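You operate a simulated robot arm through the tools that you are given. There is no shell and no other tool.

Carry out the task below with a simulated two-armed robot. There is one attempt and no reset: what you move stays moved.

Task
Raise the fan to HIGH and cool the tall blue-ring sleeve on LOW.
Fine: TALL knob FREE to lift, FIXED after; wait till the orange sticker turns grey; AIR off at the end; the fan stays level; the other sleeves stay. Where these are worked on the way, their far stop is far enough and under half their travel is too little: yellow knob marked tall.

It is judged by the outcome, as a careful person would: the job done as asked, and still so three seconds after it is handed in. It fails if anything else is knocked over, pushed out of place, dropped, spilled or broken.

Robot
Two 7-joint arms with two-finger parallel grippers on one trunk that stands fixed in place. Base frame: the origin is at the foot of the trunk, x ahead of it, y to its left, z up. Readings come in mm, rad, newtons and seconds.
The left shoulder is at [44, 173, 1299], the right one opposite. With the tool pointing down near the work surface each hand reaches from about 100 to 480 mm from the base axis, measured 20 degrees to its own side. Payload 3.6 kg a hand.
The TCP of each hand is the grasp point between the finger pads, 30 mm short of the fingertips. In the tool frame z runs along the fingers and y along their closing line. Largest opening 110 mm; finger width 20, thickness 10; the body of the gripper, 48 by 112 mm, starts 55 mm behind the TCP.
Orientation is told as [roll, pitch, yaw] about the base's x, y, z axes, in that order, counted from this pose: with the fingers straight down and closing along the base's y, the tool's x points along the base's -x, its y along +y and its z along -z.

Tools
- The arms move only by the tool apply_moves. It takes "left_targets", "right_targets" or both (then of equal length, played together; a hand with none holds still); each is a list of rows, each a list of 7 numbers: the turn, a rotation vector about the base's x, y, z in rad, then the shift along the base's x, y, z in mm, then the closure, from 0 (fully open) to 1 (shut). In form: [[rx, ry, rz, x, y, z, jaw], ...]. A call has 1 to 20 rows; each row is the pose to reach, as a shift and turn from the pose commanded when the call began. A row lasts 0.2 s, in which the tool goes at most 50 mm and 0.15 rad; a call with a longer step from one row to the next is refused whole, and so is a gripper value outside its range. Where a pose cannot be reached the arm comes as near as it can. A force on the tool above 50 N (or 10 N above the force at the start of the call, whichever is more), or a blocked arm, ends the call early, and 0.2 s more pass. Each finger travels about 153 mm/s and halts on what it meets, pressing with about 22 N; the grip force reading is that of the motor and also rises with nothing between the fingers. The clock runs only during rows and for 0.2 s after the last one: add rows that repeat a pose to give the fingers time. It gives the time, the measured TCP pose, the force on the tool (base axes), the opening and the grip force at its end, in the units of the frame above (readings bear some noise), with the torque about the TCP (base axes, N m) and any sound that the robot's microphone picked up.
- Cameras (640 x 400 px; columns grow to the right, rows downward): "scene" is now at [126.1, -36.6, 1494.4]; the picture's right is [-0.41, -0.91, -0.00], its down [-0.35, 0.16, -0.93] and it looks along [0.84, -0.38, -0.38] (base axes); focal length 214 px, centre (320, 200). "left" rides on the left gripper at [72, -17, -103] in its tool frame; the picture's right is [0.23, 0.97, 0.00], its down [-0.76, 0.18, -0.62] and it looks along [-0.61, 0.14, 0.78] (tool axes); focal length 222 px, centre (320, 200). "right" rides on the right gripper at [72, 17, -103] in its tool frame; the picture's right is [-0.23, 0.97, 0.00], its down [-0.76, -0.18, -0.62] and it looks along [-0.61, -0.14, 0.78] (tool axes); focal length 222 px, centre (320, 200). There is no depth. A picture from a camera that has moved, and an enlarged one, comes with that camera's place and axes in the base frame and with its lens.
- grab_frame(camera): a new picture of that camera. It takes no simulated time.
- raise_lower(by): moves the trunk up (or, below 0, down) by that many mm; the arms and the scene camera ride with it, the base frame stays. It gives what a move gives, with no picture.
- head_to(pan, tilt): turns the head with the scene camera to pan (to the left, within 1.501 rad either way) and tilt (down, from -0.506 to 1.204), counted from straight ahead of the robot (the tilt from the chest, where the trunk bows). It gives what a move gives.
- zoom(camera, box): a new picture of the part [left, top, right, bottom] of that camera's present view, enlarged. It takes no simulated time.
- sign_off(): hands the job in; it is judged then, once.

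Nothing tells you positions but the pictures and the camera data. Unless the task says otherwise, let go and move clear before handing in.

The tools are called after ">>>" by a JSON object that holds its "fn" and its "kwargs". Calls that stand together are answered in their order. apply_moves: Moves the arms, as the interface text tells. Its arguments: {"type":"object","properties":{"left_targets":{"type":"array","items":{"type":"array","items":{"type":"number"}}},"right_targets":{"type":"array","items":{"type":"array","items":{"type":"number"}}}},"required":[]} The other tools are called the same way: raise_lower (by) moves the trunk up or down; head_to (pan, tilt) turns the head that bears the scene camera; grab_frame (camera) takes a picture; zoom (camera, box) takes an enlarged picture of a part of a camera's view; sign_off () hands the job in.

At the start:

```text
time_s: 0.0
left_eef_pos: [345.8, -39.4, 1474.3]
left_tool_rot: [-0.002, 0.001, 0.0]
left_force: [0.1, -0.5, -0.1]
left_moment: [0.02, 0.0, -0.01]
left_gripper_width: 109.8
left_grip_force: 0.0
right_eef_pos: [292.0, -355.6, 1297.9]
right_tool_rot: [0.001, -0.002, 0.002]
right_force: [0.9, -0.3, 0.3]
right_moment: [-0.01, 0.0, 0.01]
right_gripper_width: 109.7
right_grip_force: 0.1
trunk travel left (down, up): [-413.0, 350.0]
head pan, tilt (commanded): [-0.426, 0.389]
```

scene: 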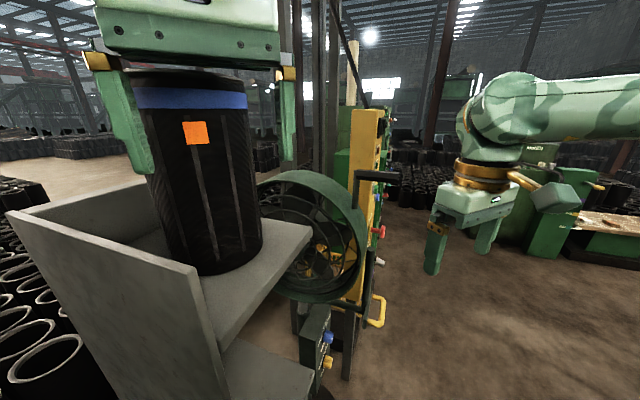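
right: 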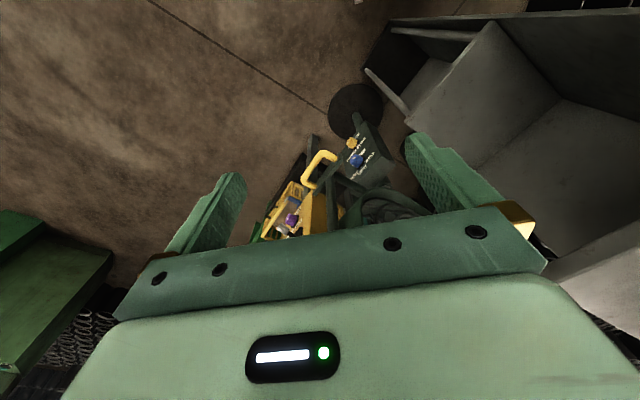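
left: 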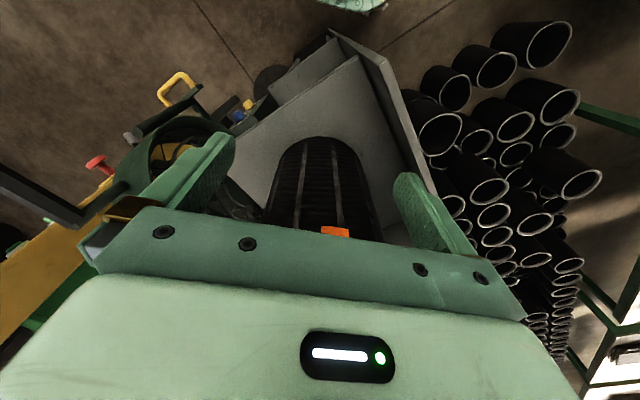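

I see a tall blue-ring sleeve with an orange sticker on a grey stand under the left hand, and a fan on a yellow post with knobs on its right side. I will look closer at the fan, the post and the panel before I move anything.

>>> {"fn": "zoom", "kwargs": {"camera": "scene", "box": [240, 80, 440, 400]}}

>>> {"fn": "zoom", "kwargs": {"camera": "scene", "box": [320, 90, 420, 250]}}

>>> {"fn": "zoom", "kwargs": {"camera": "scene", "box": [280, 290, 400, 400]}}

>>> {"fn": "zoom", "kwargs": {"camera": "right", "box": [240, 80, 420, 260]}}

>>> {"fn": "zoom", "kwargs": {"camera": "left", "box": [0, 40, 280, 260]}}

```text
1.25 times, centred on (340, 240) of scene
camera zoom: at [126.1, -36.6, 1494.4], right [-0.41, -0.91, 0.0], down [-0.35, 0.16, -0.93], along [0.84, -0.38, -0.38], focal length 268 px, centre (295, 150)
```

zoom: 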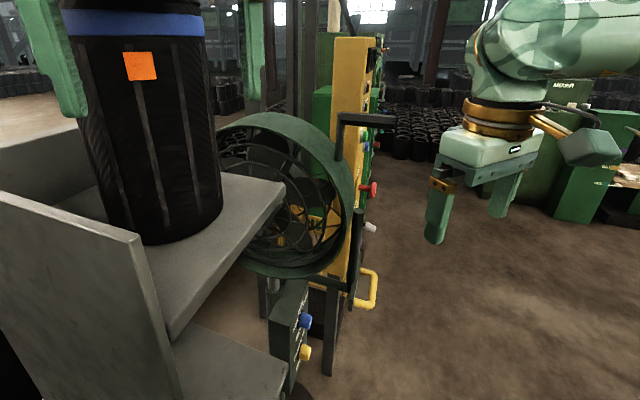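

```text
2.50 times, centred on (370, 170) of scene
camera zoom: at [126.1, -36.6, 1494.4], right [-0.41, -0.91, 0.0], down [-0.35, 0.16, -0.93], along [0.84, -0.38, -0.38], focal length 536 px, centre (195, 275)
```

zoom: 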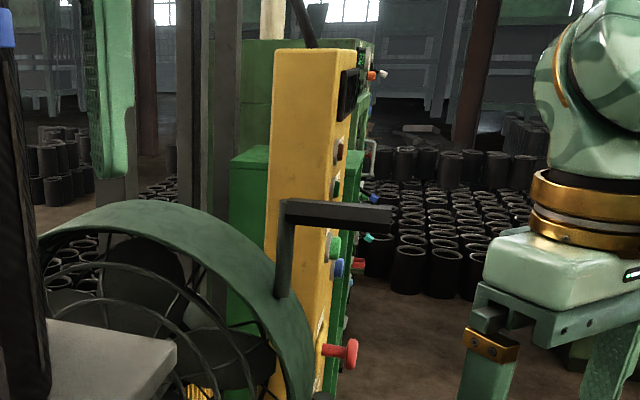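

```text
3.64 times, centred on (340, 345) of scene
camera zoom: at [126.1, -36.6, 1494.4], right [-0.41, -0.91, 0.0], down [-0.35, 0.16, -0.93], along [0.84, -0.38, -0.38], focal length 780 px, centre (247, -327)
```

zoom: 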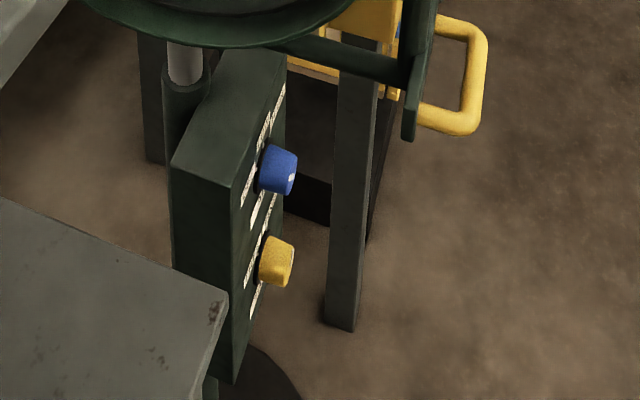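

```text
2.22 times, centred on (330, 170) of right
camera zoom: at [217.7, -338.5, 1401.3], right [0.23, 0.97, 0.0], down [0.76, -0.18, 0.62], along [0.61, -0.14, -0.78], focal length 494 px, centre (298, 267)
```

zoom: 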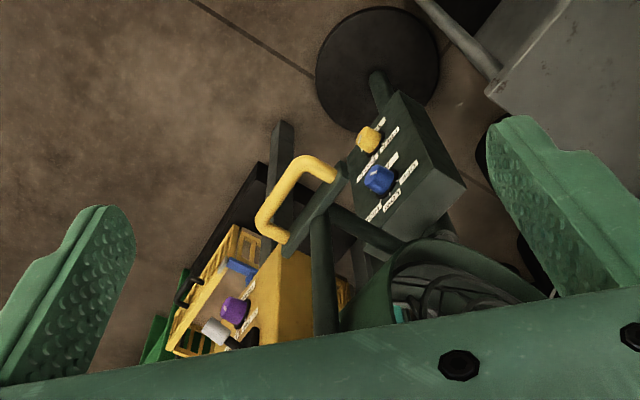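

```text
1.82 times, centred on (140, 150) of left
camera zoom: at [273.6, -56.2, 1578.1], right [-0.23, 0.97, 0.0], down [0.76, 0.18, 0.62], along [0.61, 0.14, -0.78], focal length 404 px, centre (647, 291)
```

zoom: 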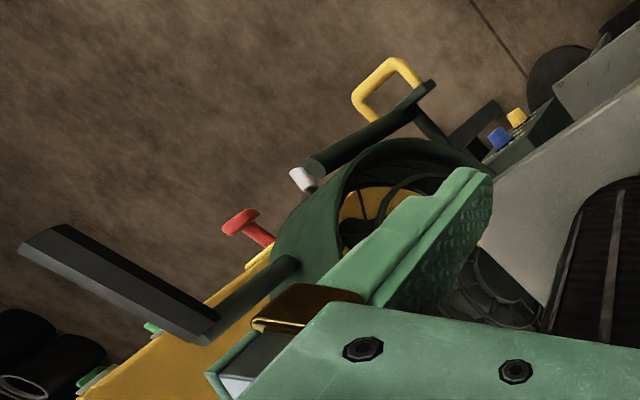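

I see a fan on a round-based pole with a small box carrying a blue and a yellow knob, plus a handle and a lever. I need to read the labels, so I will zoom in on them.

>>> {"fn": "zoom", "kwargs": {"camera": "right", "box": [330, 120, 400, 190]}}

>>> {"fn": "zoom", "kwargs": {"camera": "right", "box": [250, 170, 340, 250]}}

>>> {"fn": "zoom", "kwargs": {"camera": "scene", "box": [310, 310, 350, 380]}}

>>> {"fn": "zoom", "kwargs": {"camera": "scene", "box": [340, 200, 400, 340]}}

```text
5.71 times, centred on (365, 155) of right
camera zoom: at [217.7, -338.5, 1401.3], right [0.23, 0.97, 0.0], down [0.76, -0.18, 0.62], along [0.61, -0.14, -0.78], focal length 1269 px, centre (63, 457)
```

zoom: 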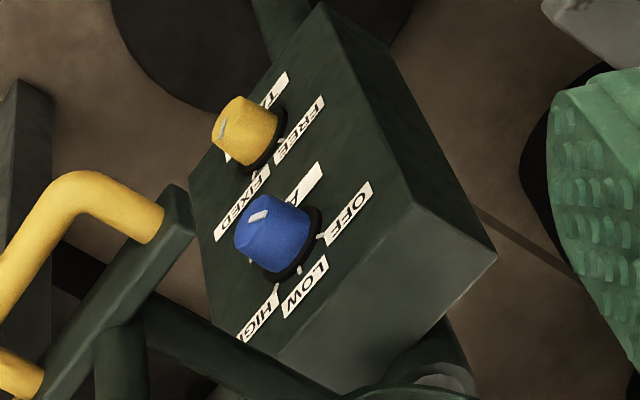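

```text
5.00 times, centred on (295, 210) of right
camera zoom: at [217.7, -338.5, 1401.3], right [0.23, 0.97, 0.0], down [0.76, -0.18, 0.62], along [0.61, -0.14, -0.78], focal length 1111 px, centre (445, 150)
```

zoom: 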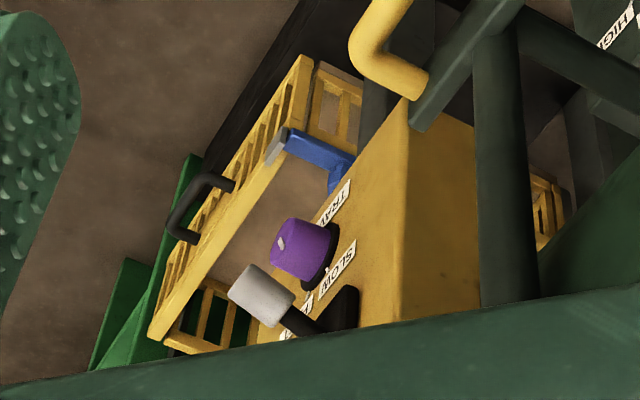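

```text
5.71 times, centred on (330, 345) of scene
camera zoom: at [126.1, -36.6, 1494.4], right [-0.41, -0.91, 0.0], down [-0.35, 0.16, -0.93], along [0.84, -0.38, -0.38], focal length 1226 px, centre (263, -629)
```

zoom: 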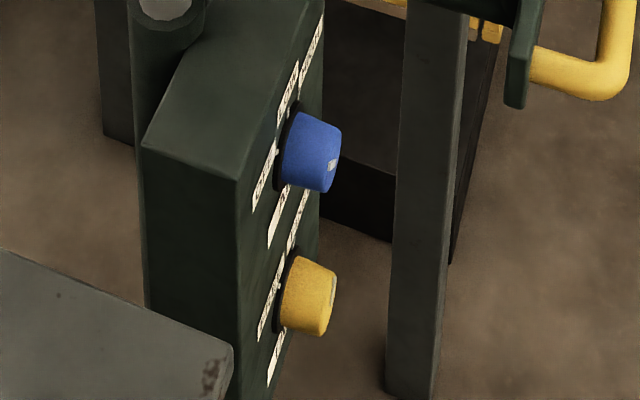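

```text
2.86 times, centred on (370, 270) of scene
camera zoom: at [126.1, -36.6, 1494.4], right [-0.41, -0.91, 0.0], down [-0.35, 0.16, -0.93], along [0.84, -0.38, -0.38], focal length 613 px, centre (177, 0)
```

zoom: 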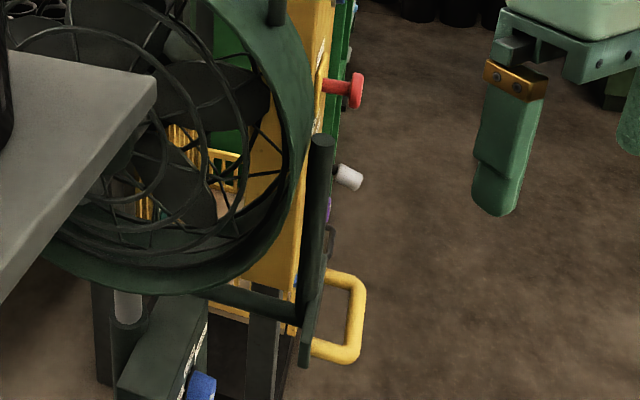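

The box carries AIR (OFF, LOW, HIGH) on the blue knob and TALL (FREE, FIXED) on the yellow knob, at about (624, -297, 690). I will turn the head to look for the HIGH mark on the fan's pole and to see the rest of the scene.

>>> {"fn": "head_to", "kwargs": {"pan": -0.6, "tilt": 0.85}}

>>> {"fn": "grab_frame", "kwargs": {"camera": "scene"}}

```text
time_s: 0.9
left_eef_pos: [346.5, -37.8, 1474.8]
left_tool_rot: [0.001, 0.001, 0.0]
left_force: [-0.1, -0.7, -0.3]
left_moment: [0.02, -0.01, -0.01]
left_gripper_width: 110.1
left_grip_force: 0.0
right_eef_pos: [289.3, -355.5, 1298.8]
right_tool_rot: [0.001, -0.002, 0.0]
right_force: [-0.2, 0.5, -0.2]
right_moment: [0.01, 0.0, 0.04]
right_gripper_width: 110.0
right_grip_force: 0.0
trunk travel left (down, up): [-413.0, 350.0]
head pan, tilt (commanded): [-0.6, 0.85]
```

```text
taken
camera scene: at [106.3, -42.4, 1454.3], right [-0.56, -0.83, 0.0], down [-0.62, 0.42, -0.66], along [0.55, -0.37, -0.75], focal length 214 px, centre (320, 200)
```

scene: 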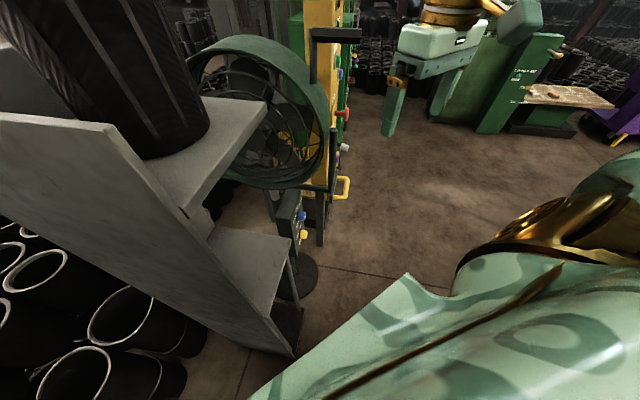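

The fan stands beyond the grey stand, with the shelf edge between it and me. I will zoom on the fan region from this angle.

>>> {"fn": "zoom", "kwargs": {"camera": "scene", "box": [180, 20, 380, 160]}}

>>> {"fn": "zoom", "kwargs": {"camera": "scene", "box": [260, 130, 370, 300]}}

>>> {"fn": "head_to", "kwargs": {"pan": 0.0, "tilt": 0.5}}

>>> {"fn": "grab_frame", "kwargs": {"camera": "scene"}}

```text
2.86 times, centred on (280, 90) of scene
camera zoom: at [106.3, -42.4, 1454.3], right [-0.56, -0.83, 0.0], down [-0.62, 0.42, -0.66], along [0.55, -0.37, -0.75], focal length 613 px, centre (434, 514)
```

zoom: 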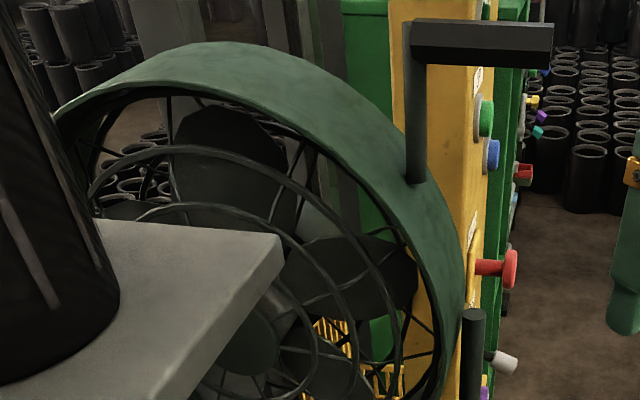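

```text
2.35 times, centred on (315, 215) of scene
camera zoom: at [106.3, -42.4, 1454.3], right [-0.56, -0.83, 0.0], down [-0.62, 0.42, -0.66], along [0.55, -0.37, -0.75], focal length 505 px, centre (332, 165)
```

zoom: 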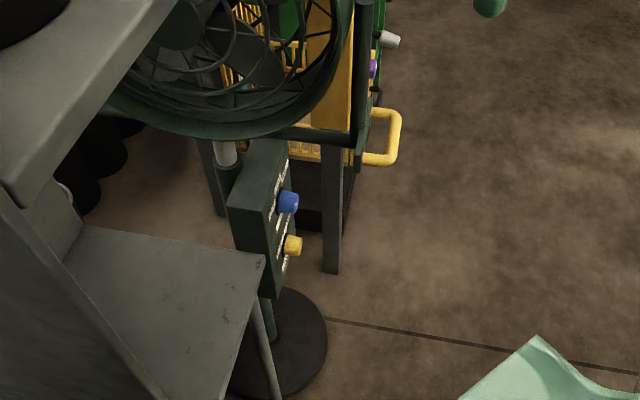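

```text
time_s: 1.9
left_eef_pos: [346.5, -38.6, 1475.0]
left_tool_rot: [-0.001, 0.0, -0.001]
left_force: [-0.1, -1.2, 0.3]
left_moment: [0.02, 0.03, -0.01]
left_gripper_width: 110.1
left_grip_force: 0.1
right_eef_pos: [291.2, -355.9, 1298.0]
right_tool_rot: [-0.001, -0.004, 0.003]
right_force: [0.0, 0.9, 0.3]
right_moment: [-0.02, 0.01, -0.03]
right_gripper_width: 110.3
right_grip_force: 0.1
trunk travel left (down, up): [-413.0, 350.0]
head pan, tilt (commanded): [0.0, 0.499]
```

```text
taken
camera scene: at [132.7, 1.7, 1484.2], right [0.0, -1.0, 0.0], down [-0.48, 0.0, -0.88], along [0.88, 0.0, -0.48], focal length 214 px, centre (320, 200)
```

scene: 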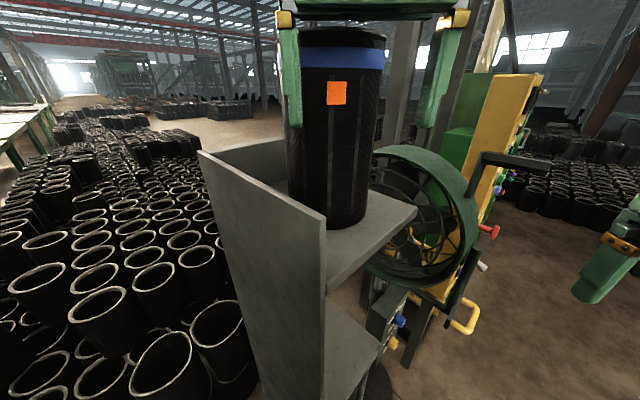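

The panel of the grey stand has its top edge from about (289, -3, 1390) to (451, 183, 1394), and the sleeve front is at about x = 377. I will back the left hand away from the sleeve, so that I can lower the trunk later without striking it.

>>> {"fn": "apply_moves", "kwargs": {"left_targets": [[0, 0, 0, -40, 0, 0, 0], [0, 0, 0, -85, 0, 0, 0], [0, 0, 0, -120, 20, 0, 0], [0, 0, 0, -130, 65, 0, 0], [0, 0, 0, -130, 110, 0, 0], [0, 0, 0, -130, 155, 0, 0]]}}

>>> {"fn": "head_to", "kwargs": {"pan": -0.5, "tilt": 0.6}}

>>> {"fn": "grab_frame", "kwargs": {"camera": "scene"}}

>>> {"fn": "grab_frame", "kwargs": {"camera": "left"}}

```text
time_s: 3.3
left_eef_pos: [214.3, 119.2, 1472.0]
left_tool_rot: [-0.001, -0.002, 0.0]
left_force: [0.2, 1.0, 0.5]
left_moment: [-0.02, -0.04, 0.0]
left_gripper_width: 109.9
left_grip_force: 0.0
right_eef_pos: [290.1, -354.0, 1299.6]
right_tool_rot: [-0.001, -0.002, 0.002]
right_force: [-0.5, -0.3, 0.4]
right_moment: [-0.06, -0.02, 0.0]
right_gripper_width: 110.1
right_grip_force: 0.0
trunk travel left (down, up): [-413.0, 350.0]
head pan, tilt (commanded): [0.0, 0.499]
```

```text
time_s: 4.2
left_eef_pos: [215.6, 116.3, 1473.6]
left_tool_rot: [-0.001, -0.001, 0.001]
left_force: [-0.7, -0.1, -0.2]
left_moment: [-0.02, -0.01, 0.0]
left_gripper_width: 110.1
left_grip_force: 0.0
right_eef_pos: [291.2, -356.0, 1298.0]
right_tool_rot: [-0.001, -0.001, 0.001]
right_force: [0.2, -0.7, 0.1]
right_moment: [0.0, 0.02, 0.01]
right_gripper_width: 109.8
right_grip_force: 0.0
trunk travel left (down, up): [-413.0, 350.0]
head pan, tilt (commanded): [-0.499, 0.6]
```

```text
taken
camera scene: at [119.2, -40.1, 1475.2], right [-0.48, -0.88, 0.0], down [-0.5, 0.27, -0.83], along [0.72, -0.39, -0.56], focal length 214 px, centre (320, 200)
```

scene: 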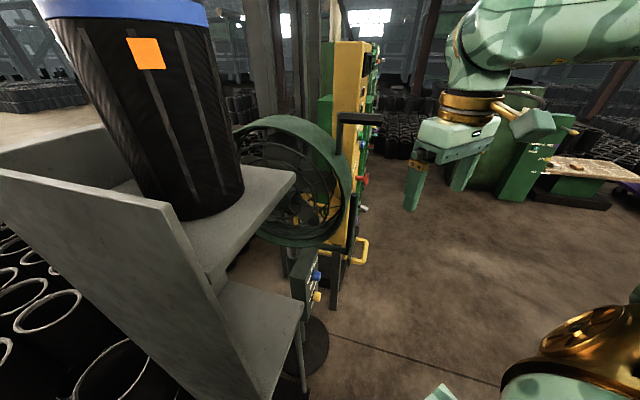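

```text
taken
camera left: at [141.7, 98.4, 1576.6], right [-0.23, 0.97, 0.0], down [0.76, 0.18, 0.62], along [0.61, 0.14, -0.78], focal length 222 px, centre (320, 200)
```

left: 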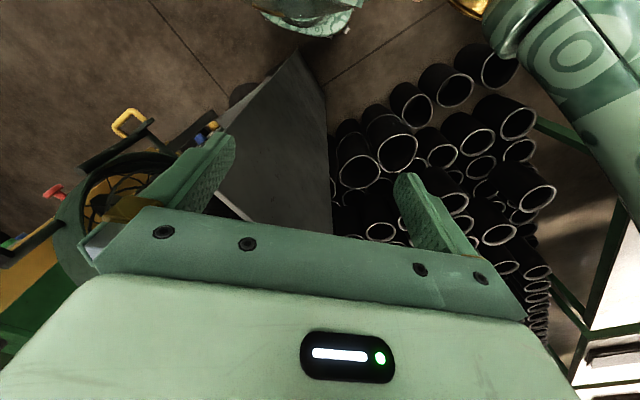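

The fan's box face points roughly toward (-0.7, -0.7), with the yellow U-handle near (497, -426, 908) and TALL near z 546. These are low, so I will move the left hand a bit further from the panel and then lower the trunk in steps.

>>> {"fn": "apply_moves", "kwargs": {"left_targets": [[0, 0, 0, -20, 35, 0, 0], [0, 0, 0, -30, 60, 0, 0]]}}

>>> {"fn": "raise_lower", "kwargs": {"by": -200}}

>>> {"fn": "grab_frame", "kwargs": {"camera": "scene"}}

>>> {"fn": "grab_frame", "kwargs": {"camera": "right"}}

>>> {"fn": "grab_frame", "kwargs": {"camera": "left"}}

```text
time_s: 4.8
left_eef_pos: [184.9, 177.3, 1471.5]
left_tool_rot: [0.0, 0.0, 0.0]
left_force: [1.0, -0.4, 0.7]
left_moment: [0.02, 0.01, 0.03]
left_gripper_width: 110.1
left_grip_force: 0.0
right_eef_pos: [290.9, -354.8, 1298.8]
right_tool_rot: [0.001, -0.001, 0.001]
right_force: [0.2, 0.1, 0.1]
right_moment: [-0.01, 0.01, 0.0]
right_gripper_width: 110.3
right_grip_force: 0.1
trunk travel left (down, up): [-413.0, 350.0]
head pan, tilt (commanded): [-0.499, 0.6]
```

```text
time_s: 7.0
left_eef_pos: [186.8, 176.4, 1274.3]
left_tool_rot: [0.0, 0.0, -0.001]
left_force: [0.6, 0.0, 0.4]
left_moment: [0.02, -0.03, -0.02]
left_gripper_width: 109.7
left_grip_force: 0.0
right_eef_pos: [343.5, -354.9, 1057.9]
right_tool_rot: [0.0, 0.148, 0.0]
right_force: [0.2, 0.0, 0.2]
right_moment: [-0.03, 0.02, 0.02]
right_gripper_width: 110.0
right_grip_force: 0.1
trunk travel left (down, up): [-213.0, 550.0]
head pan, tilt (commanded): [-0.499, 0.6]
```

```text
taken
camera scene: at [198.0, -40.3, 1271.2], right [-0.48, -0.88, 0.0], down [-0.5, 0.27, -0.82], along [0.72, -0.39, -0.57], focal length 214 px, centre (320, 200)
```

scene: 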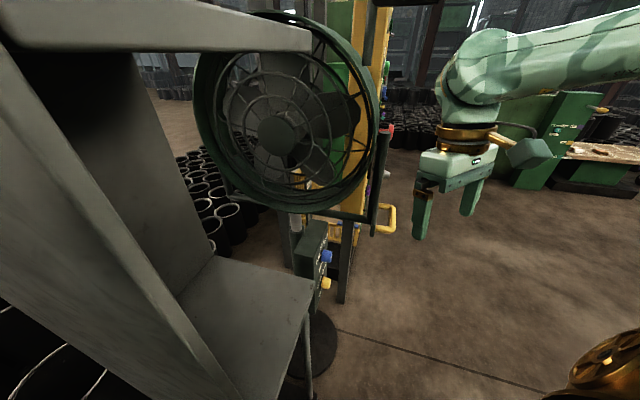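

```text
taken
camera right: at [285.7, -339.0, 1170.1], right [0.23, 0.97, -0.04], down [0.84, -0.18, 0.51], along [0.49, -0.14, -0.86], focal length 222 px, centre (320, 200)
```

right: 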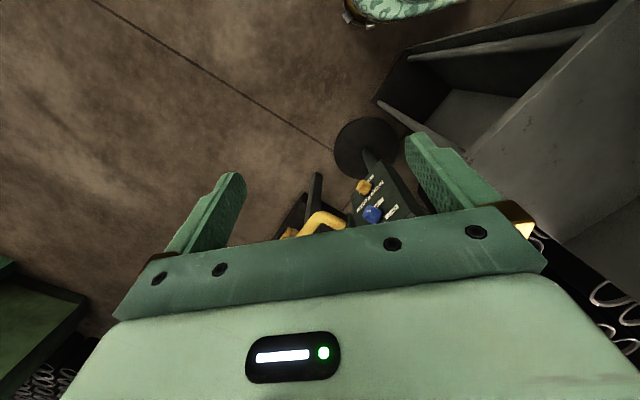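

```text
taken
camera left: at [112.9, 158.9, 1378.4], right [-0.23, 0.97, 0.0], down [0.76, 0.18, 0.62], along [0.61, 0.14, -0.78], focal length 222 px, centre (320, 200)
```

left: 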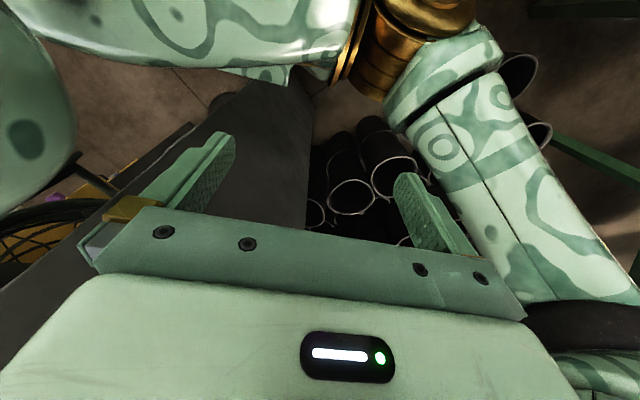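

The trunk bows forward as it goes down, which gives more reach, and the fan now faces the camera. I will zoom on the fan, its pole and the box.

>>> {"fn": "zoom", "kwargs": {"camera": "scene", "box": [190, 0, 410, 250]}}

>>> {"fn": "zoom", "kwargs": {"camera": "scene", "box": [270, 180, 410, 310]}}

>>> {"fn": "zoom", "kwargs": {"camera": "right", "box": [330, 150, 420, 240]}}

```text
1.60 times, centred on (300, 125) of scene
camera zoom: at [198.0, -40.3, 1271.2], right [-0.48, -0.88, 0.0], down [-0.5, 0.27, -0.82], along [0.72, -0.39, -0.57], focal length 343 px, centre (352, 320)
```

zoom: 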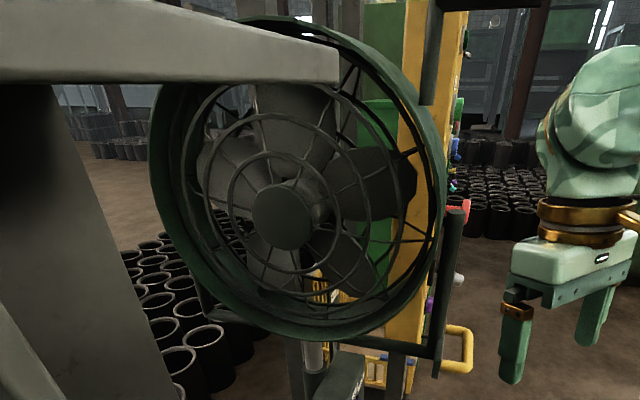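

```text
3.08 times, centred on (340, 245) of scene
camera zoom: at [198.0, -40.3, 1271.2], right [-0.48, -0.88, 0.0], down [-0.5, 0.27, -0.82], along [0.72, -0.39, -0.57], focal length 660 px, centre (258, 62)
```

zoom: 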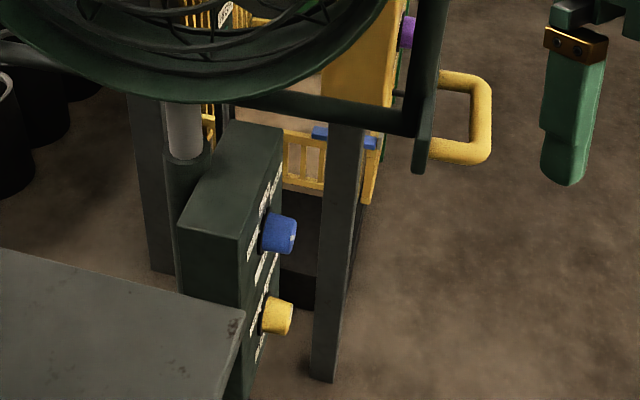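

```text
4.44 times, centred on (375, 195) of right
camera zoom: at [285.7, -339.0, 1170.1], right [0.23, 0.97, -0.04], down [0.84, -0.18, 0.51], along [0.49, -0.14, -0.86], focal length 987 px, centre (76, 222)
```

zoom: 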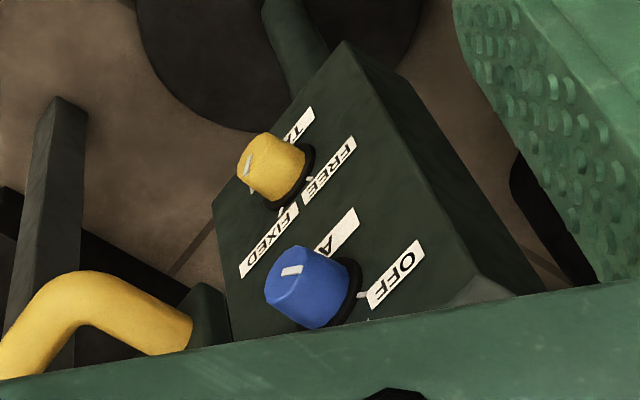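

I can see the linkage now: the yellow U-handle sits on the yoke arm, beside the ring, and the dark top grip belongs to the ring itself. I need the pointer positions on both knobs, so I will zoom tighter.

>>> {"fn": "zoom", "kwargs": {"camera": "right", "box": [350, 175, 400, 225]}}

>>> {"fn": "zoom", "kwargs": {"camera": "scene", "box": [270, 205, 340, 300]}}

>>> {"fn": "zoom", "kwargs": {"camera": "scene", "box": [340, 100, 410, 250]}}

```text
8.00 times, centred on (375, 200) of right
camera zoom: at [285.7, -339.0, 1170.1], right [0.23, 0.97, -0.04], down [0.84, -0.18, 0.51], along [0.49, -0.14, -0.86], focal length 1777 px, centre (-120, 200)
```

zoom: 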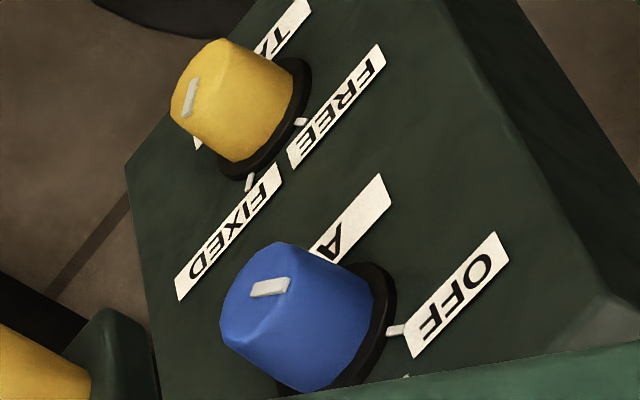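

```text
4.21 times, centred on (305, 252) of scene
camera zoom: at [198.0, -40.3, 1271.2], right [-0.48, -0.88, 0.0], down [-0.5, 0.27, -0.82], along [0.72, -0.39, -0.57], focal length 903 px, centre (383, -21)
```

zoom: 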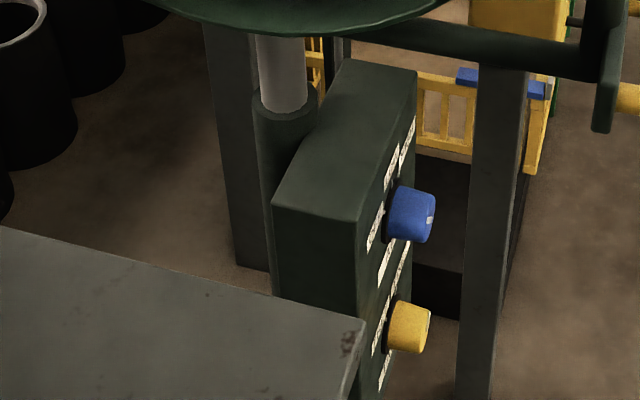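

```text
2.67 times, centred on (375, 175) of scene
camera zoom: at [198.0, -40.3, 1271.2], right [-0.48, -0.88, 0.0], down [-0.5, 0.27, -0.82], along [0.72, -0.39, -0.57], focal length 572 px, centre (173, 267)
```

zoom: 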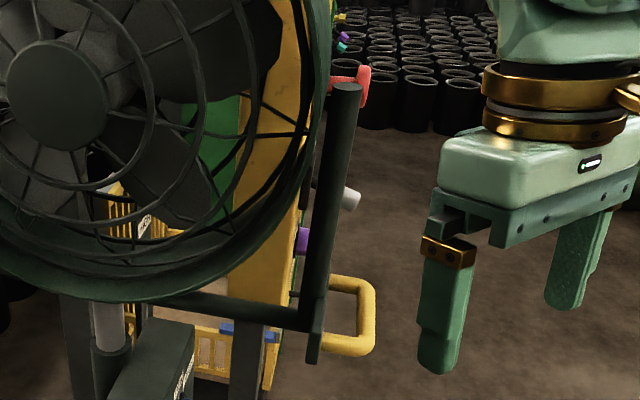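

The blue knob points to OFF and the yellow one to FIXED, and turning yellow to FREE goes counterclockwise seen from the front. I will turn the right hand to point along (0.7, 0.7, 0), so that I can see the box face up close and line up with the knob.

>>> {"fn": "apply_moves", "kwargs": {"right_targets": [[0.1, -0.1, 0, 0, -5, 0, 0], [0.2, -0.2, 0, 0, -10, -5, 0], [0.3, -0.3, 0, 0, -15, -10, 0], [0.4, -0.4, 0, 0, -20, -15, 0], [0.5, -0.5, 0, 0, -25, -20, 0], [0.6, -0.6, 0, 0, -30, -25, 0], [0.7, -0.7, 0, 0, -35, -30, 0], [0.8, -0.8, 0, 0, -40, -35, 0], [0.9, -0.9, 0, 0, -45, -40, 0], [1.0, -1.0, 0, 0, -50, -45, 0], [1.11, -1.11, 0, 0, -55, -50, 0]]}}

>>> {"fn": "grab_frame", "kwargs": {"camera": "right"}}

>>> {"fn": "grab_frame", "kwargs": {"camera": "scene"}}

```text
refused: row 11 steps farther than a row can; nothing moved
```

```text
taken
camera right: at [285.7, -339.0, 1170.1], right [0.23, 0.97, -0.04], down [0.84, -0.18, 0.51], along [0.49, -0.14, -0.86], focal length 222 px, centre (320, 200)
```

right: 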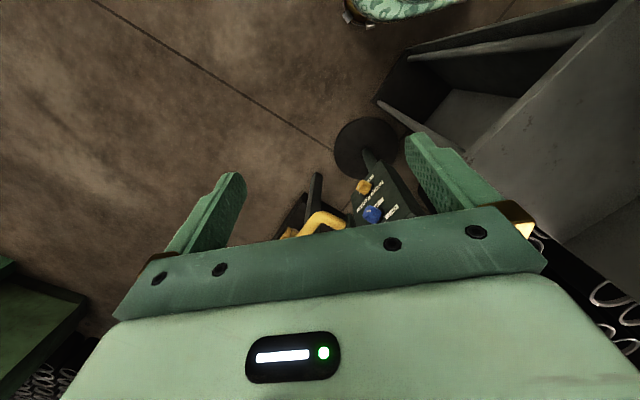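

```text
taken
camera scene: at [198.0, -40.3, 1271.2], right [-0.48, -0.88, 0.0], down [-0.5, 0.27, -0.82], along [0.72, -0.39, -0.57], focal length 214 px, centre (320, 200)
```

scene: 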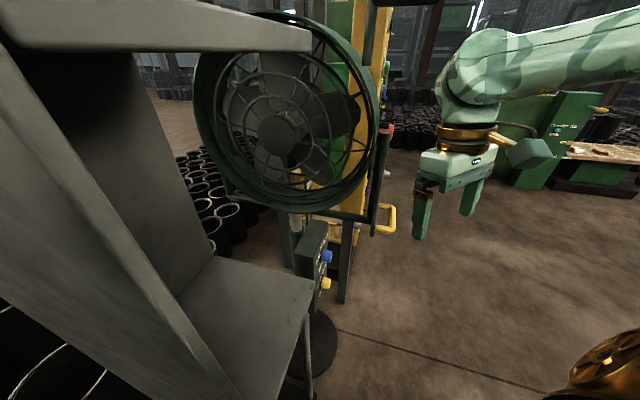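

The call was refused because the last turn step was slightly too big. I will send the same turn with smaller steps.

>>> {"fn": "apply_moves", "kwargs": {"right_targets": [[0.1, -0.1, 0, 0, -5, 0, 0], [0.2, -0.2, 0, 0, -10, -5, 0], [0.3, -0.3, 0, 0, -15, -10, 0], [0.4, -0.4, 0, 0, -20, -15, 0], [0.5, -0.5, 0, 0, -25, -20, 0], [0.6, -0.6, 0, 0, -30, -25, 0], [0.7, -0.7, 0, 0, -35, -30, 0], [0.8, -0.8, 0, 0, -40, -35, 0], [0.9, -0.9, 0, 0, -45, -40, 0], [1.0, -1.0, 0, 0, -50, -45, 0], [1.1, -1.1, 0, 0, -55, -50, 0]]}}

>>> {"fn": "grab_frame", "kwargs": {"camera": "right"}}

>>> {"fn": "grab_frame", "kwargs": {"camera": "scene"}}

```text
time_s: 9.4
left_eef_pos: [187.4, 176.5, 1274.1]
left_tool_rot: [0.001, 0.001, 0.002]
left_force: [-0.5, 0.6, -0.3]
left_moment: [-0.04, 0.01, -0.01]
left_gripper_width: 110.0
left_grip_force: 0.0
right_eef_pos: [343.0, -409.9, 1006.5]
right_tool_rot: [1.405, -0.771, -0.564]
right_force: [0.0, -0.1, -0.1]
right_moment: [0.03, 0.0, -0.02]
right_gripper_width: 110.0
right_grip_force: 0.1
trunk travel left (down, up): [-213.0, 550.0]
head pan, tilt (commanded): [-0.499, 0.6]
```

```text
taken
camera right: at [225.9, -453.9, 979.7], right [-0.34, 0.41, 0.85], down [0.16, -0.86, 0.48], along [0.93, 0.3, 0.23], focal length 222 px, centre (320, 200)
```

right: 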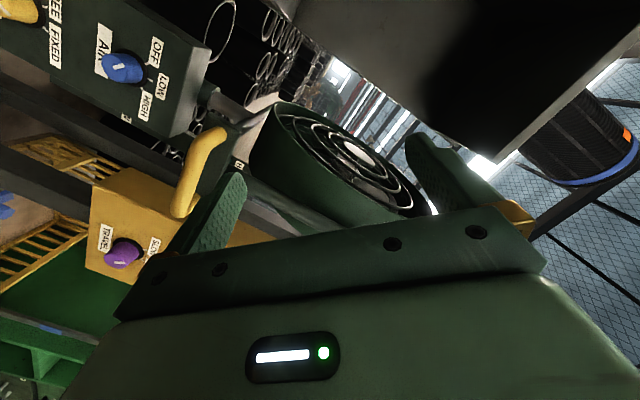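

```text
taken
camera scene: at [198.7, -40.6, 1270.9], right [-0.48, -0.88, 0.0], down [-0.5, 0.27, -0.82], along [0.72, -0.39, -0.57], focal length 214 px, centre (320, 200)
```

scene: 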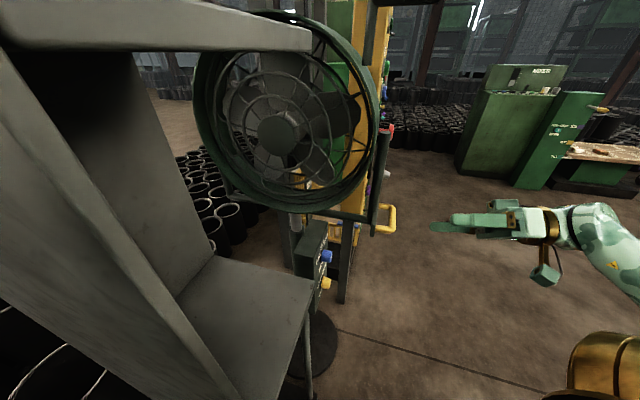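

This view shows AIR with OFF, LOW, HIGH and a marker near the yoke. I will zoom in on the labels near the handle and the pole.

>>> {"fn": "zoom", "kwargs": {"camera": "right", "box": [0, 0, 280, 200]}}

>>> {"fn": "zoom", "kwargs": {"camera": "right", "box": [180, 70, 290, 180]}}

>>> {"fn": "zoom", "kwargs": {"camera": "right", "box": [0, 0, 180, 110]}}

```text
2.00 times, centred on (140, 100) of right
camera zoom: at [225.9, -453.9, 979.7], right [-0.34, 0.41, 0.85], down [0.16, -0.86, 0.48], along [0.93, 0.3, 0.23], focal length 444 px, centre (680, 400)
```

zoom: 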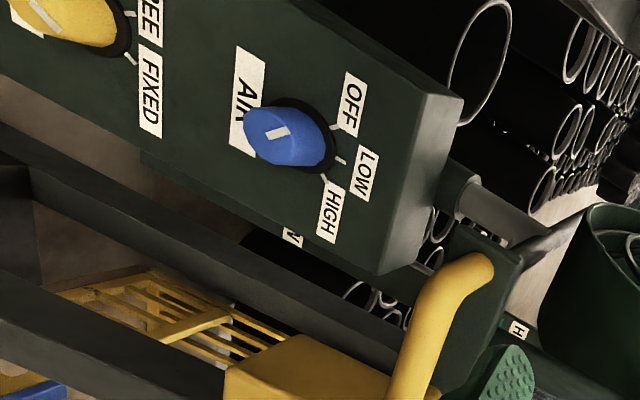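

```text
3.64 times, centred on (235, 125) of right
camera zoom: at [225.9, -453.9, 979.7], right [-0.34, 0.41, 0.85], down [0.16, -0.86, 0.48], along [0.93, 0.3, 0.23], focal length 808 px, centre (629, 473)
```

zoom: 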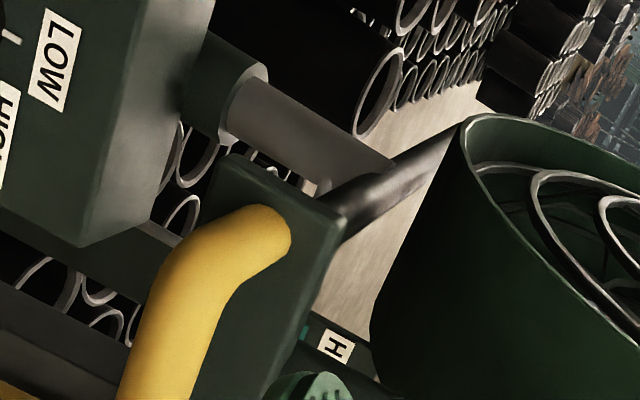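

```text
3.56 times, centred on (90, 55) of right
camera zoom: at [225.9, -453.9, 979.7], right [-0.34, 0.41, 0.85], down [0.16, -0.86, 0.48], along [0.93, 0.3, 0.23], focal length 790 px, centre (1138, 716)
```

zoom: 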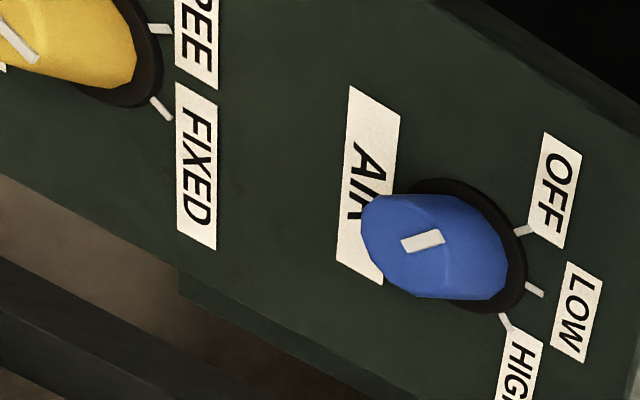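

There is a scale post behind the yoke, with labels that look like LOW and H(IGH). I will lower the hand first, staying clear of the handle, and level it to look straight at the box.

>>> {"fn": "apply_moves", "kwargs": {"right_targets": [[0.01, -0.01, -0.01, 0, 0, -45, 0], [0.02, -0.02, -0.02, 0, 0, -90, 0], [0.03, -0.03, -0.03, 0, 0, -135, 0], [0.04, -0.04, -0.04, 0, 0, -180, 0], [0.05, -0.05, -0.05, 0, 0, -225, 0], [0.06, -0.06, -0.06, 0, 0, -270, 0], [0.07, -0.07, -0.07, 0, 0, -315, 0], [0.083, -0.083, -0.1, 0, 0, -360, 0]]}}

>>> {"fn": "grab_frame", "kwargs": {"camera": "right"}}

>>> {"fn": "grab_frame", "kwargs": {"camera": "scene"}}

```text
time_s: 11.2
left_eef_pos: [186.2, 176.4, 1275.3]
left_tool_rot: [0.0, -0.002, 0.0]
left_force: [0.9, 0.1, -0.7]
left_moment: [0.01, -0.03, -0.01]
left_gripper_width: 110.1
left_grip_force: 0.0
right_eef_pos: [345.3, -478.7, 734.2]
right_tool_rot: [1.505, -0.783, -0.727]
right_force: [0.4, 0.2, -0.1]
right_moment: [0.0, 0.02, 0.02]
right_gripper_width: 109.9
right_grip_force: 0.0
right hand out of reach, approached as far as the arm can: row 5, 6, 7, 8
trunk travel left (down, up): [-213.0, 550.0]
head pan, tilt (commanded): [-0.499, 0.6]
```

```text
taken
camera right: at [225.7, -510.2, 698.6], right [-0.35, 0.4, 0.85], down [0.05, -0.9, 0.44], along [0.94, 0.2, 0.29], focal length 222 px, centre (320, 200)
```

right: 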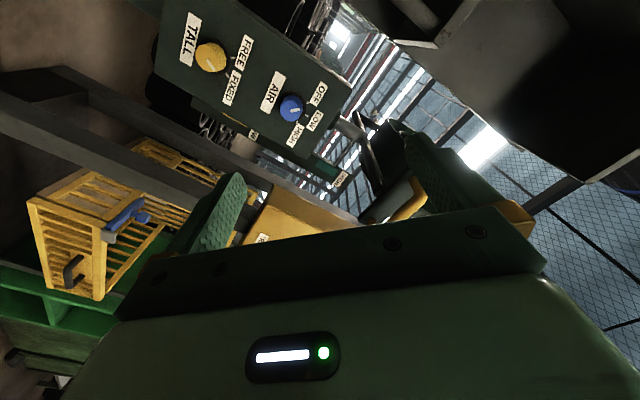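

```text
taken
camera scene: at [197.7, -39.9, 1271.2], right [-0.48, -0.88, 0.0], down [-0.5, 0.27, -0.83], along [0.72, -0.39, -0.56], focal length 214 px, centre (320, 200)
```

scene: 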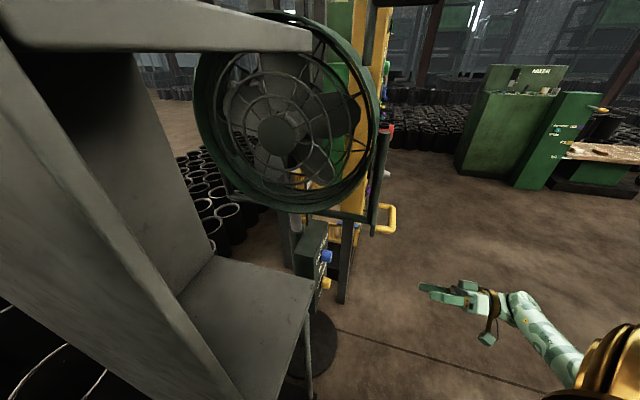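

The arm reaches its limit at z 734, so the trunk has to come lower for TALL. First I will zoom in on the scale marks that show here.

>>> {"fn": "zoom", "kwargs": {"camera": "right", "box": [220, 90, 420, 230]}}

>>> {"fn": "zoom", "kwargs": {"camera": "right", "box": [160, 0, 360, 150]}}

>>> {"fn": "zoom", "kwargs": {"camera": "right", "box": [300, 140, 370, 200]}}

```text
2.86 times, centred on (320, 160) of right
camera zoom: at [225.7, -510.2, 698.6], right [-0.35, 0.4, 0.85], down [0.05, -0.9, 0.44], along [0.94, 0.2, 0.29], focal length 635 px, centre (320, 314)
```

zoom: 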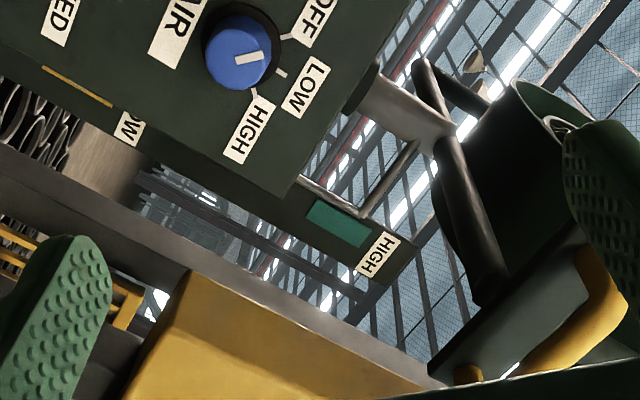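

```text
2.67 times, centred on (260, 75) of right
camera zoom: at [225.7, -510.2, 698.6], right [-0.35, 0.4, 0.85], down [0.05, -0.9, 0.44], along [0.94, 0.2, 0.29], focal length 592 px, centre (480, 533)
```

zoom: 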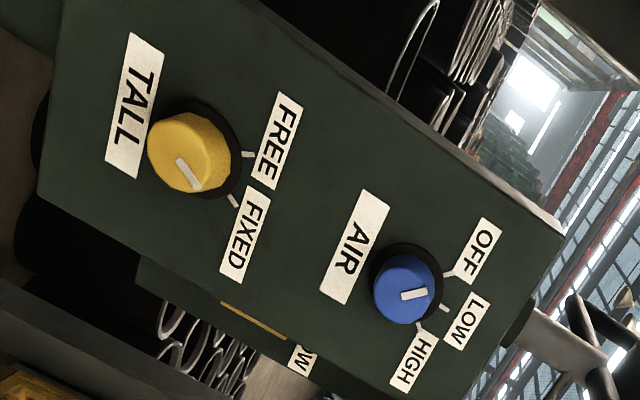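

```text
6.67 times, centred on (335, 170) of right
camera zoom: at [225.7, -510.2, 698.6], right [-0.35, 0.4, 0.85], down [0.05, -0.9, 0.44], along [0.94, 0.2, 0.29], focal length 1481 px, centre (220, 400)
```

zoom: 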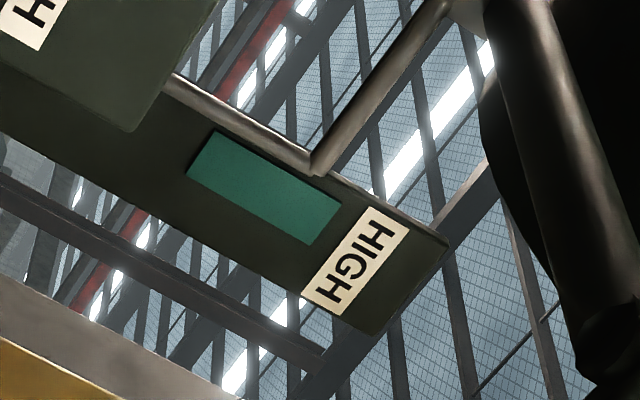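

The scale post carries a yellow LOW band at about z 568–628 and a teal HIGH band at about z 820–880, so the fan needs to rise about 250 mm. I will lower the trunk in small steps, checking how near the head gets to the stand.

>>> {"fn": "raise_lower", "kwargs": {"by": -50}}

>>> {"fn": "grab_frame", "kwargs": {"camera": "scene"}}

>>> {"fn": "grab_frame", "kwargs": {"camera": "left"}}

```text
time_s: 12.1
left_eef_pos: [186.1, 175.6, 1224.8]
left_tool_rot: [-0.001, -0.002, 0.001]
left_force: [-0.4, 0.5, -1.0]
left_moment: [-0.02, 0.02, 0.01]
left_gripper_width: 110.0
left_grip_force: 0.0
right_eef_pos: [342.0, -480.6, 667.2]
right_tool_rot: [1.449, -0.738, -0.69]
right_force: [0.4, 0.4, 0.4]
right_moment: [0.0, 0.03, 0.02]
right_gripper_width: 110.0
right_grip_force: 0.0
trunk travel left (down, up): [-163.0, 600.0]
head pan, tilt (commanded): [-0.499, 0.6]
```

```text
taken
camera scene: at [225.4, -40.3, 1218.7], right [-0.48, -0.88, 0.0], down [-0.5, 0.27, -0.83], along [0.72, -0.39, -0.56], focal length 214 px, centre (320, 200)
```

scene: 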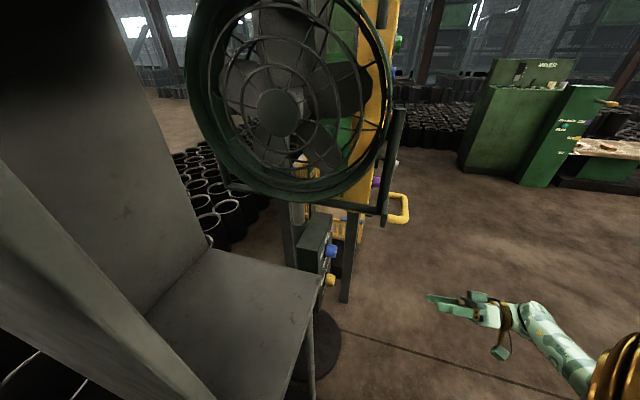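

```text
taken
camera left: at [112.5, 159.1, 1328.3], right [-0.23, 0.97, 0.0], down [0.76, 0.18, 0.62], along [0.61, 0.14, -0.78], focal length 222 px, centre (320, 200)
```

left: 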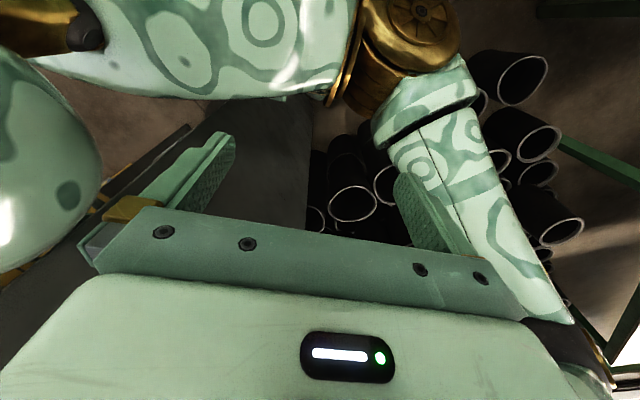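

The head is now at x 225, about 64 mm short of the panel's near edge at (289, -3), so I must take care with lowering. I will look down to check the chest's clearance to the stand before going further.

>>> {"fn": "head_to", "kwargs": {"pan": 0.1, "tilt": 1.2}}

>>> {"fn": "grab_frame", "kwargs": {"camera": "scene"}}

```text
time_s: 13.1
left_eef_pos: [185.5, 176.0, 1224.8]
left_tool_rot: [0.0, 0.0, 0.0]
left_force: [-0.4, -0.1, -0.5]
left_moment: [-0.02, 0.0, 0.03]
left_gripper_width: 110.0
left_grip_force: 0.1
right_eef_pos: [343.8, -479.1, 668.1]
right_tool_rot: [1.449, -0.734, -0.689]
right_force: [-0.2, 0.3, -0.4]
right_moment: [-0.02, 0.03, 0.02]
right_gripper_width: 110.1
right_grip_force: 0.0
trunk travel left (down, up): [-163.0, 600.0]
head pan, tilt (commanded): [0.099, 1.201]
```

```text
taken
camera scene: at [204.2, 7.4, 1174.0], right [0.1, -1.0, 0.0], down [-0.93, -0.09, -0.36], along [0.36, 0.04, -0.93], focal length 214 px, centre (320, 200)
```

scene: 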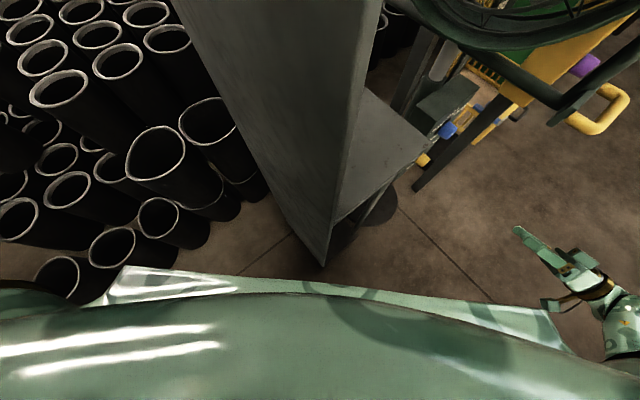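

The chest front sits about 85 mm short of the panel, so another 50 mm of lowering is safe with the head turned to the right. I will do that and turn the right hand to a 45-degree-down pose facing the box, which needs less reach.

>>> {"fn": "head_to", "kwargs": {"pan": -0.8, "tilt": 0.55}}

>>> {"fn": "raise_lower", "kwargs": {"by": -50}}

>>> {"fn": "apply_moves", "kwargs": {"right_targets": [[-0.125, -0.011, 0.043, 10, 5, 10, 0.3], [-0.25, -0.021, 0.086, 20, 10, 20, 0.3], [-0.376, -0.032, 0.13, 30, 15, 30, 0.3], [-0.5, -0.043, 0.173, 40, 20, 30, 0.3], [-0.627, -0.053, 0.216, 50, 25, 30, 0.3], [-0.752, -0.064, 0.26, 60, 30, 30, 0.3], [-0.878, -0.074, 0.303, 70, 35, 30, 0.3], [-1.003, -0.085, 0.346, 80, 40, 30, 0.3]]}}

>>> {"fn": "grab_frame", "kwargs": {"camera": "scene"}}

>>> {"fn": "grab_frame", "kwargs": {"camera": "right"}}

```text
time_s: 14.3
left_eef_pos: [187.7, 176.8, 1224.8]
left_tool_rot: [0.0, 0.001, -0.001]
left_force: [-0.2, -0.6, -0.8]
left_moment: [0.04, 0.05, 0.03]
left_gripper_width: 110.2
left_grip_force: 0.0
right_eef_pos: [343.0, -481.0, 667.7]
right_tool_rot: [1.448, -0.735, -0.689]
right_force: [-0.7, -0.2, 0.2]
right_moment: [0.0, -0.02, -0.01]
right_gripper_width: 110.0
right_grip_force: 0.0
trunk travel left (down, up): [-163.0, 600.0]
head pan, tilt (commanded): [-0.799, 0.55]
```

```text
time_s: 15.2
left_eef_pos: [185.9, 175.6, 1174.9]
left_tool_rot: [0.0, 0.001, 0.004]
left_force: [0.6, 0.7, 0.3]
left_moment: [0.01, -0.05, 0.02]
left_gripper_width: 109.8
left_grip_force: 0.1
right_eef_pos: [343.7, -480.1, 607.8]
right_tool_rot: [1.399, -0.696, -0.655]
right_force: [-0.3, -0.4, 0.8]
right_moment: [0.0, 0.02, 0.0]
right_gripper_width: 110.0
right_grip_force: 0.0
trunk travel left (down, up): [-113.0, 650.0]
head pan, tilt (commanded): [-0.799, 0.55]
```

```text
time_s: 17.1
left_eef_pos: [186.4, 176.7, 1174.0]
left_tool_rot: [0.0, 0.001, 0.0]
left_force: [1.2, -1.5, 0.2]
left_moment: [-0.02, -0.01, 0.0]
left_gripper_width: 110.0
left_grip_force: 0.1
right_eef_pos: [417.9, -440.4, 637.6]
right_tool_rot: [0.007, -0.753, 0.735]
right_force: [-0.3, 0.4, 0.0]
right_moment: [0.01, 0.0, 0.02]
right_gripper_width: 77.0
right_grip_force: 0.0
right hand out of reach, approached as far as the arm can: row 8
trunk travel left (down, up): [-113.0, 650.0]
head pan, tilt (commanded): [-0.799, 0.55]
```

```text
taken
camera scene: at [240.9, -62.4, 1169.8], right [-0.72, -0.7, 0.0], down [-0.36, 0.37, -0.85], along [0.59, -0.61, -0.52], focal length 214 px, centre (320, 200)
```

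scene: 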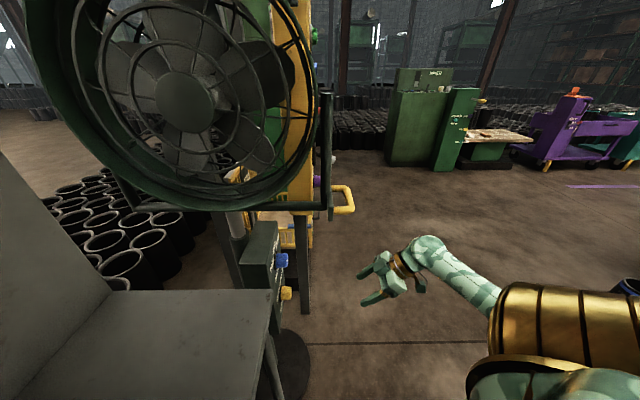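

```text
taken
camera right: at [314.8, -511.6, 664.2], right [-0.53, 0.83, 0.16], down [0.22, -0.05, 0.97], along [0.82, 0.55, -0.16], focal length 222 px, centre (320, 200)
```

right: 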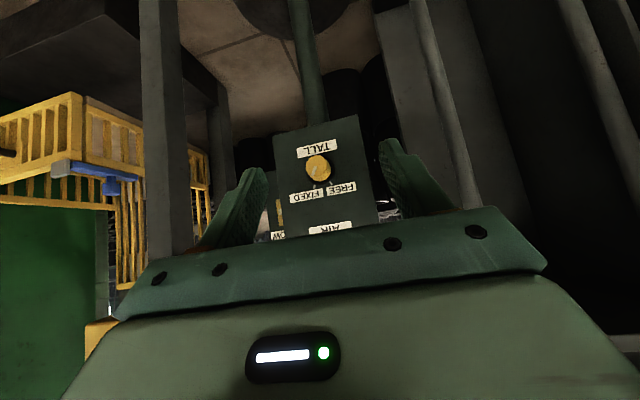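

The right camera now looks straight at the box with TALL in view, and the hand is at (418, -440, 638). I will zoom in to fix the knob's position precisely.

>>> {"fn": "zoom", "kwargs": {"camera": "right", "box": [250, 100, 400, 240]}}

>>> {"fn": "zoom", "kwargs": {"camera": "scene", "box": [220, 160, 420, 340]}}

```text
2.86 times, centred on (325, 170) of right
camera zoom: at [314.8, -511.6, 664.2], right [-0.53, 0.83, 0.16], down [0.22, -0.05, 0.97], along [0.82, 0.55, -0.16], focal length 635 px, centre (306, 286)
```

zoom: 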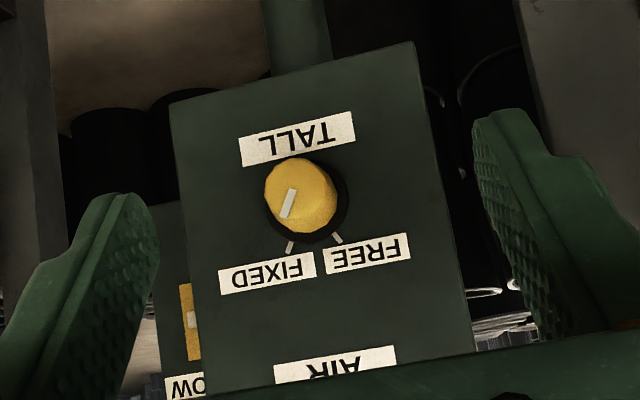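

```text
2.22 times, centred on (320, 250) of scene
camera zoom: at [240.9, -62.4, 1169.8], right [-0.72, -0.7, 0.0], down [-0.36, 0.37, -0.85], along [0.59, -0.61, -0.52], focal length 477 px, centre (320, 89)
```

zoom: 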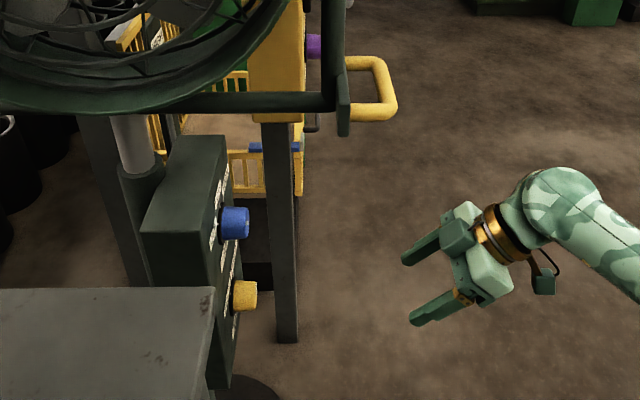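

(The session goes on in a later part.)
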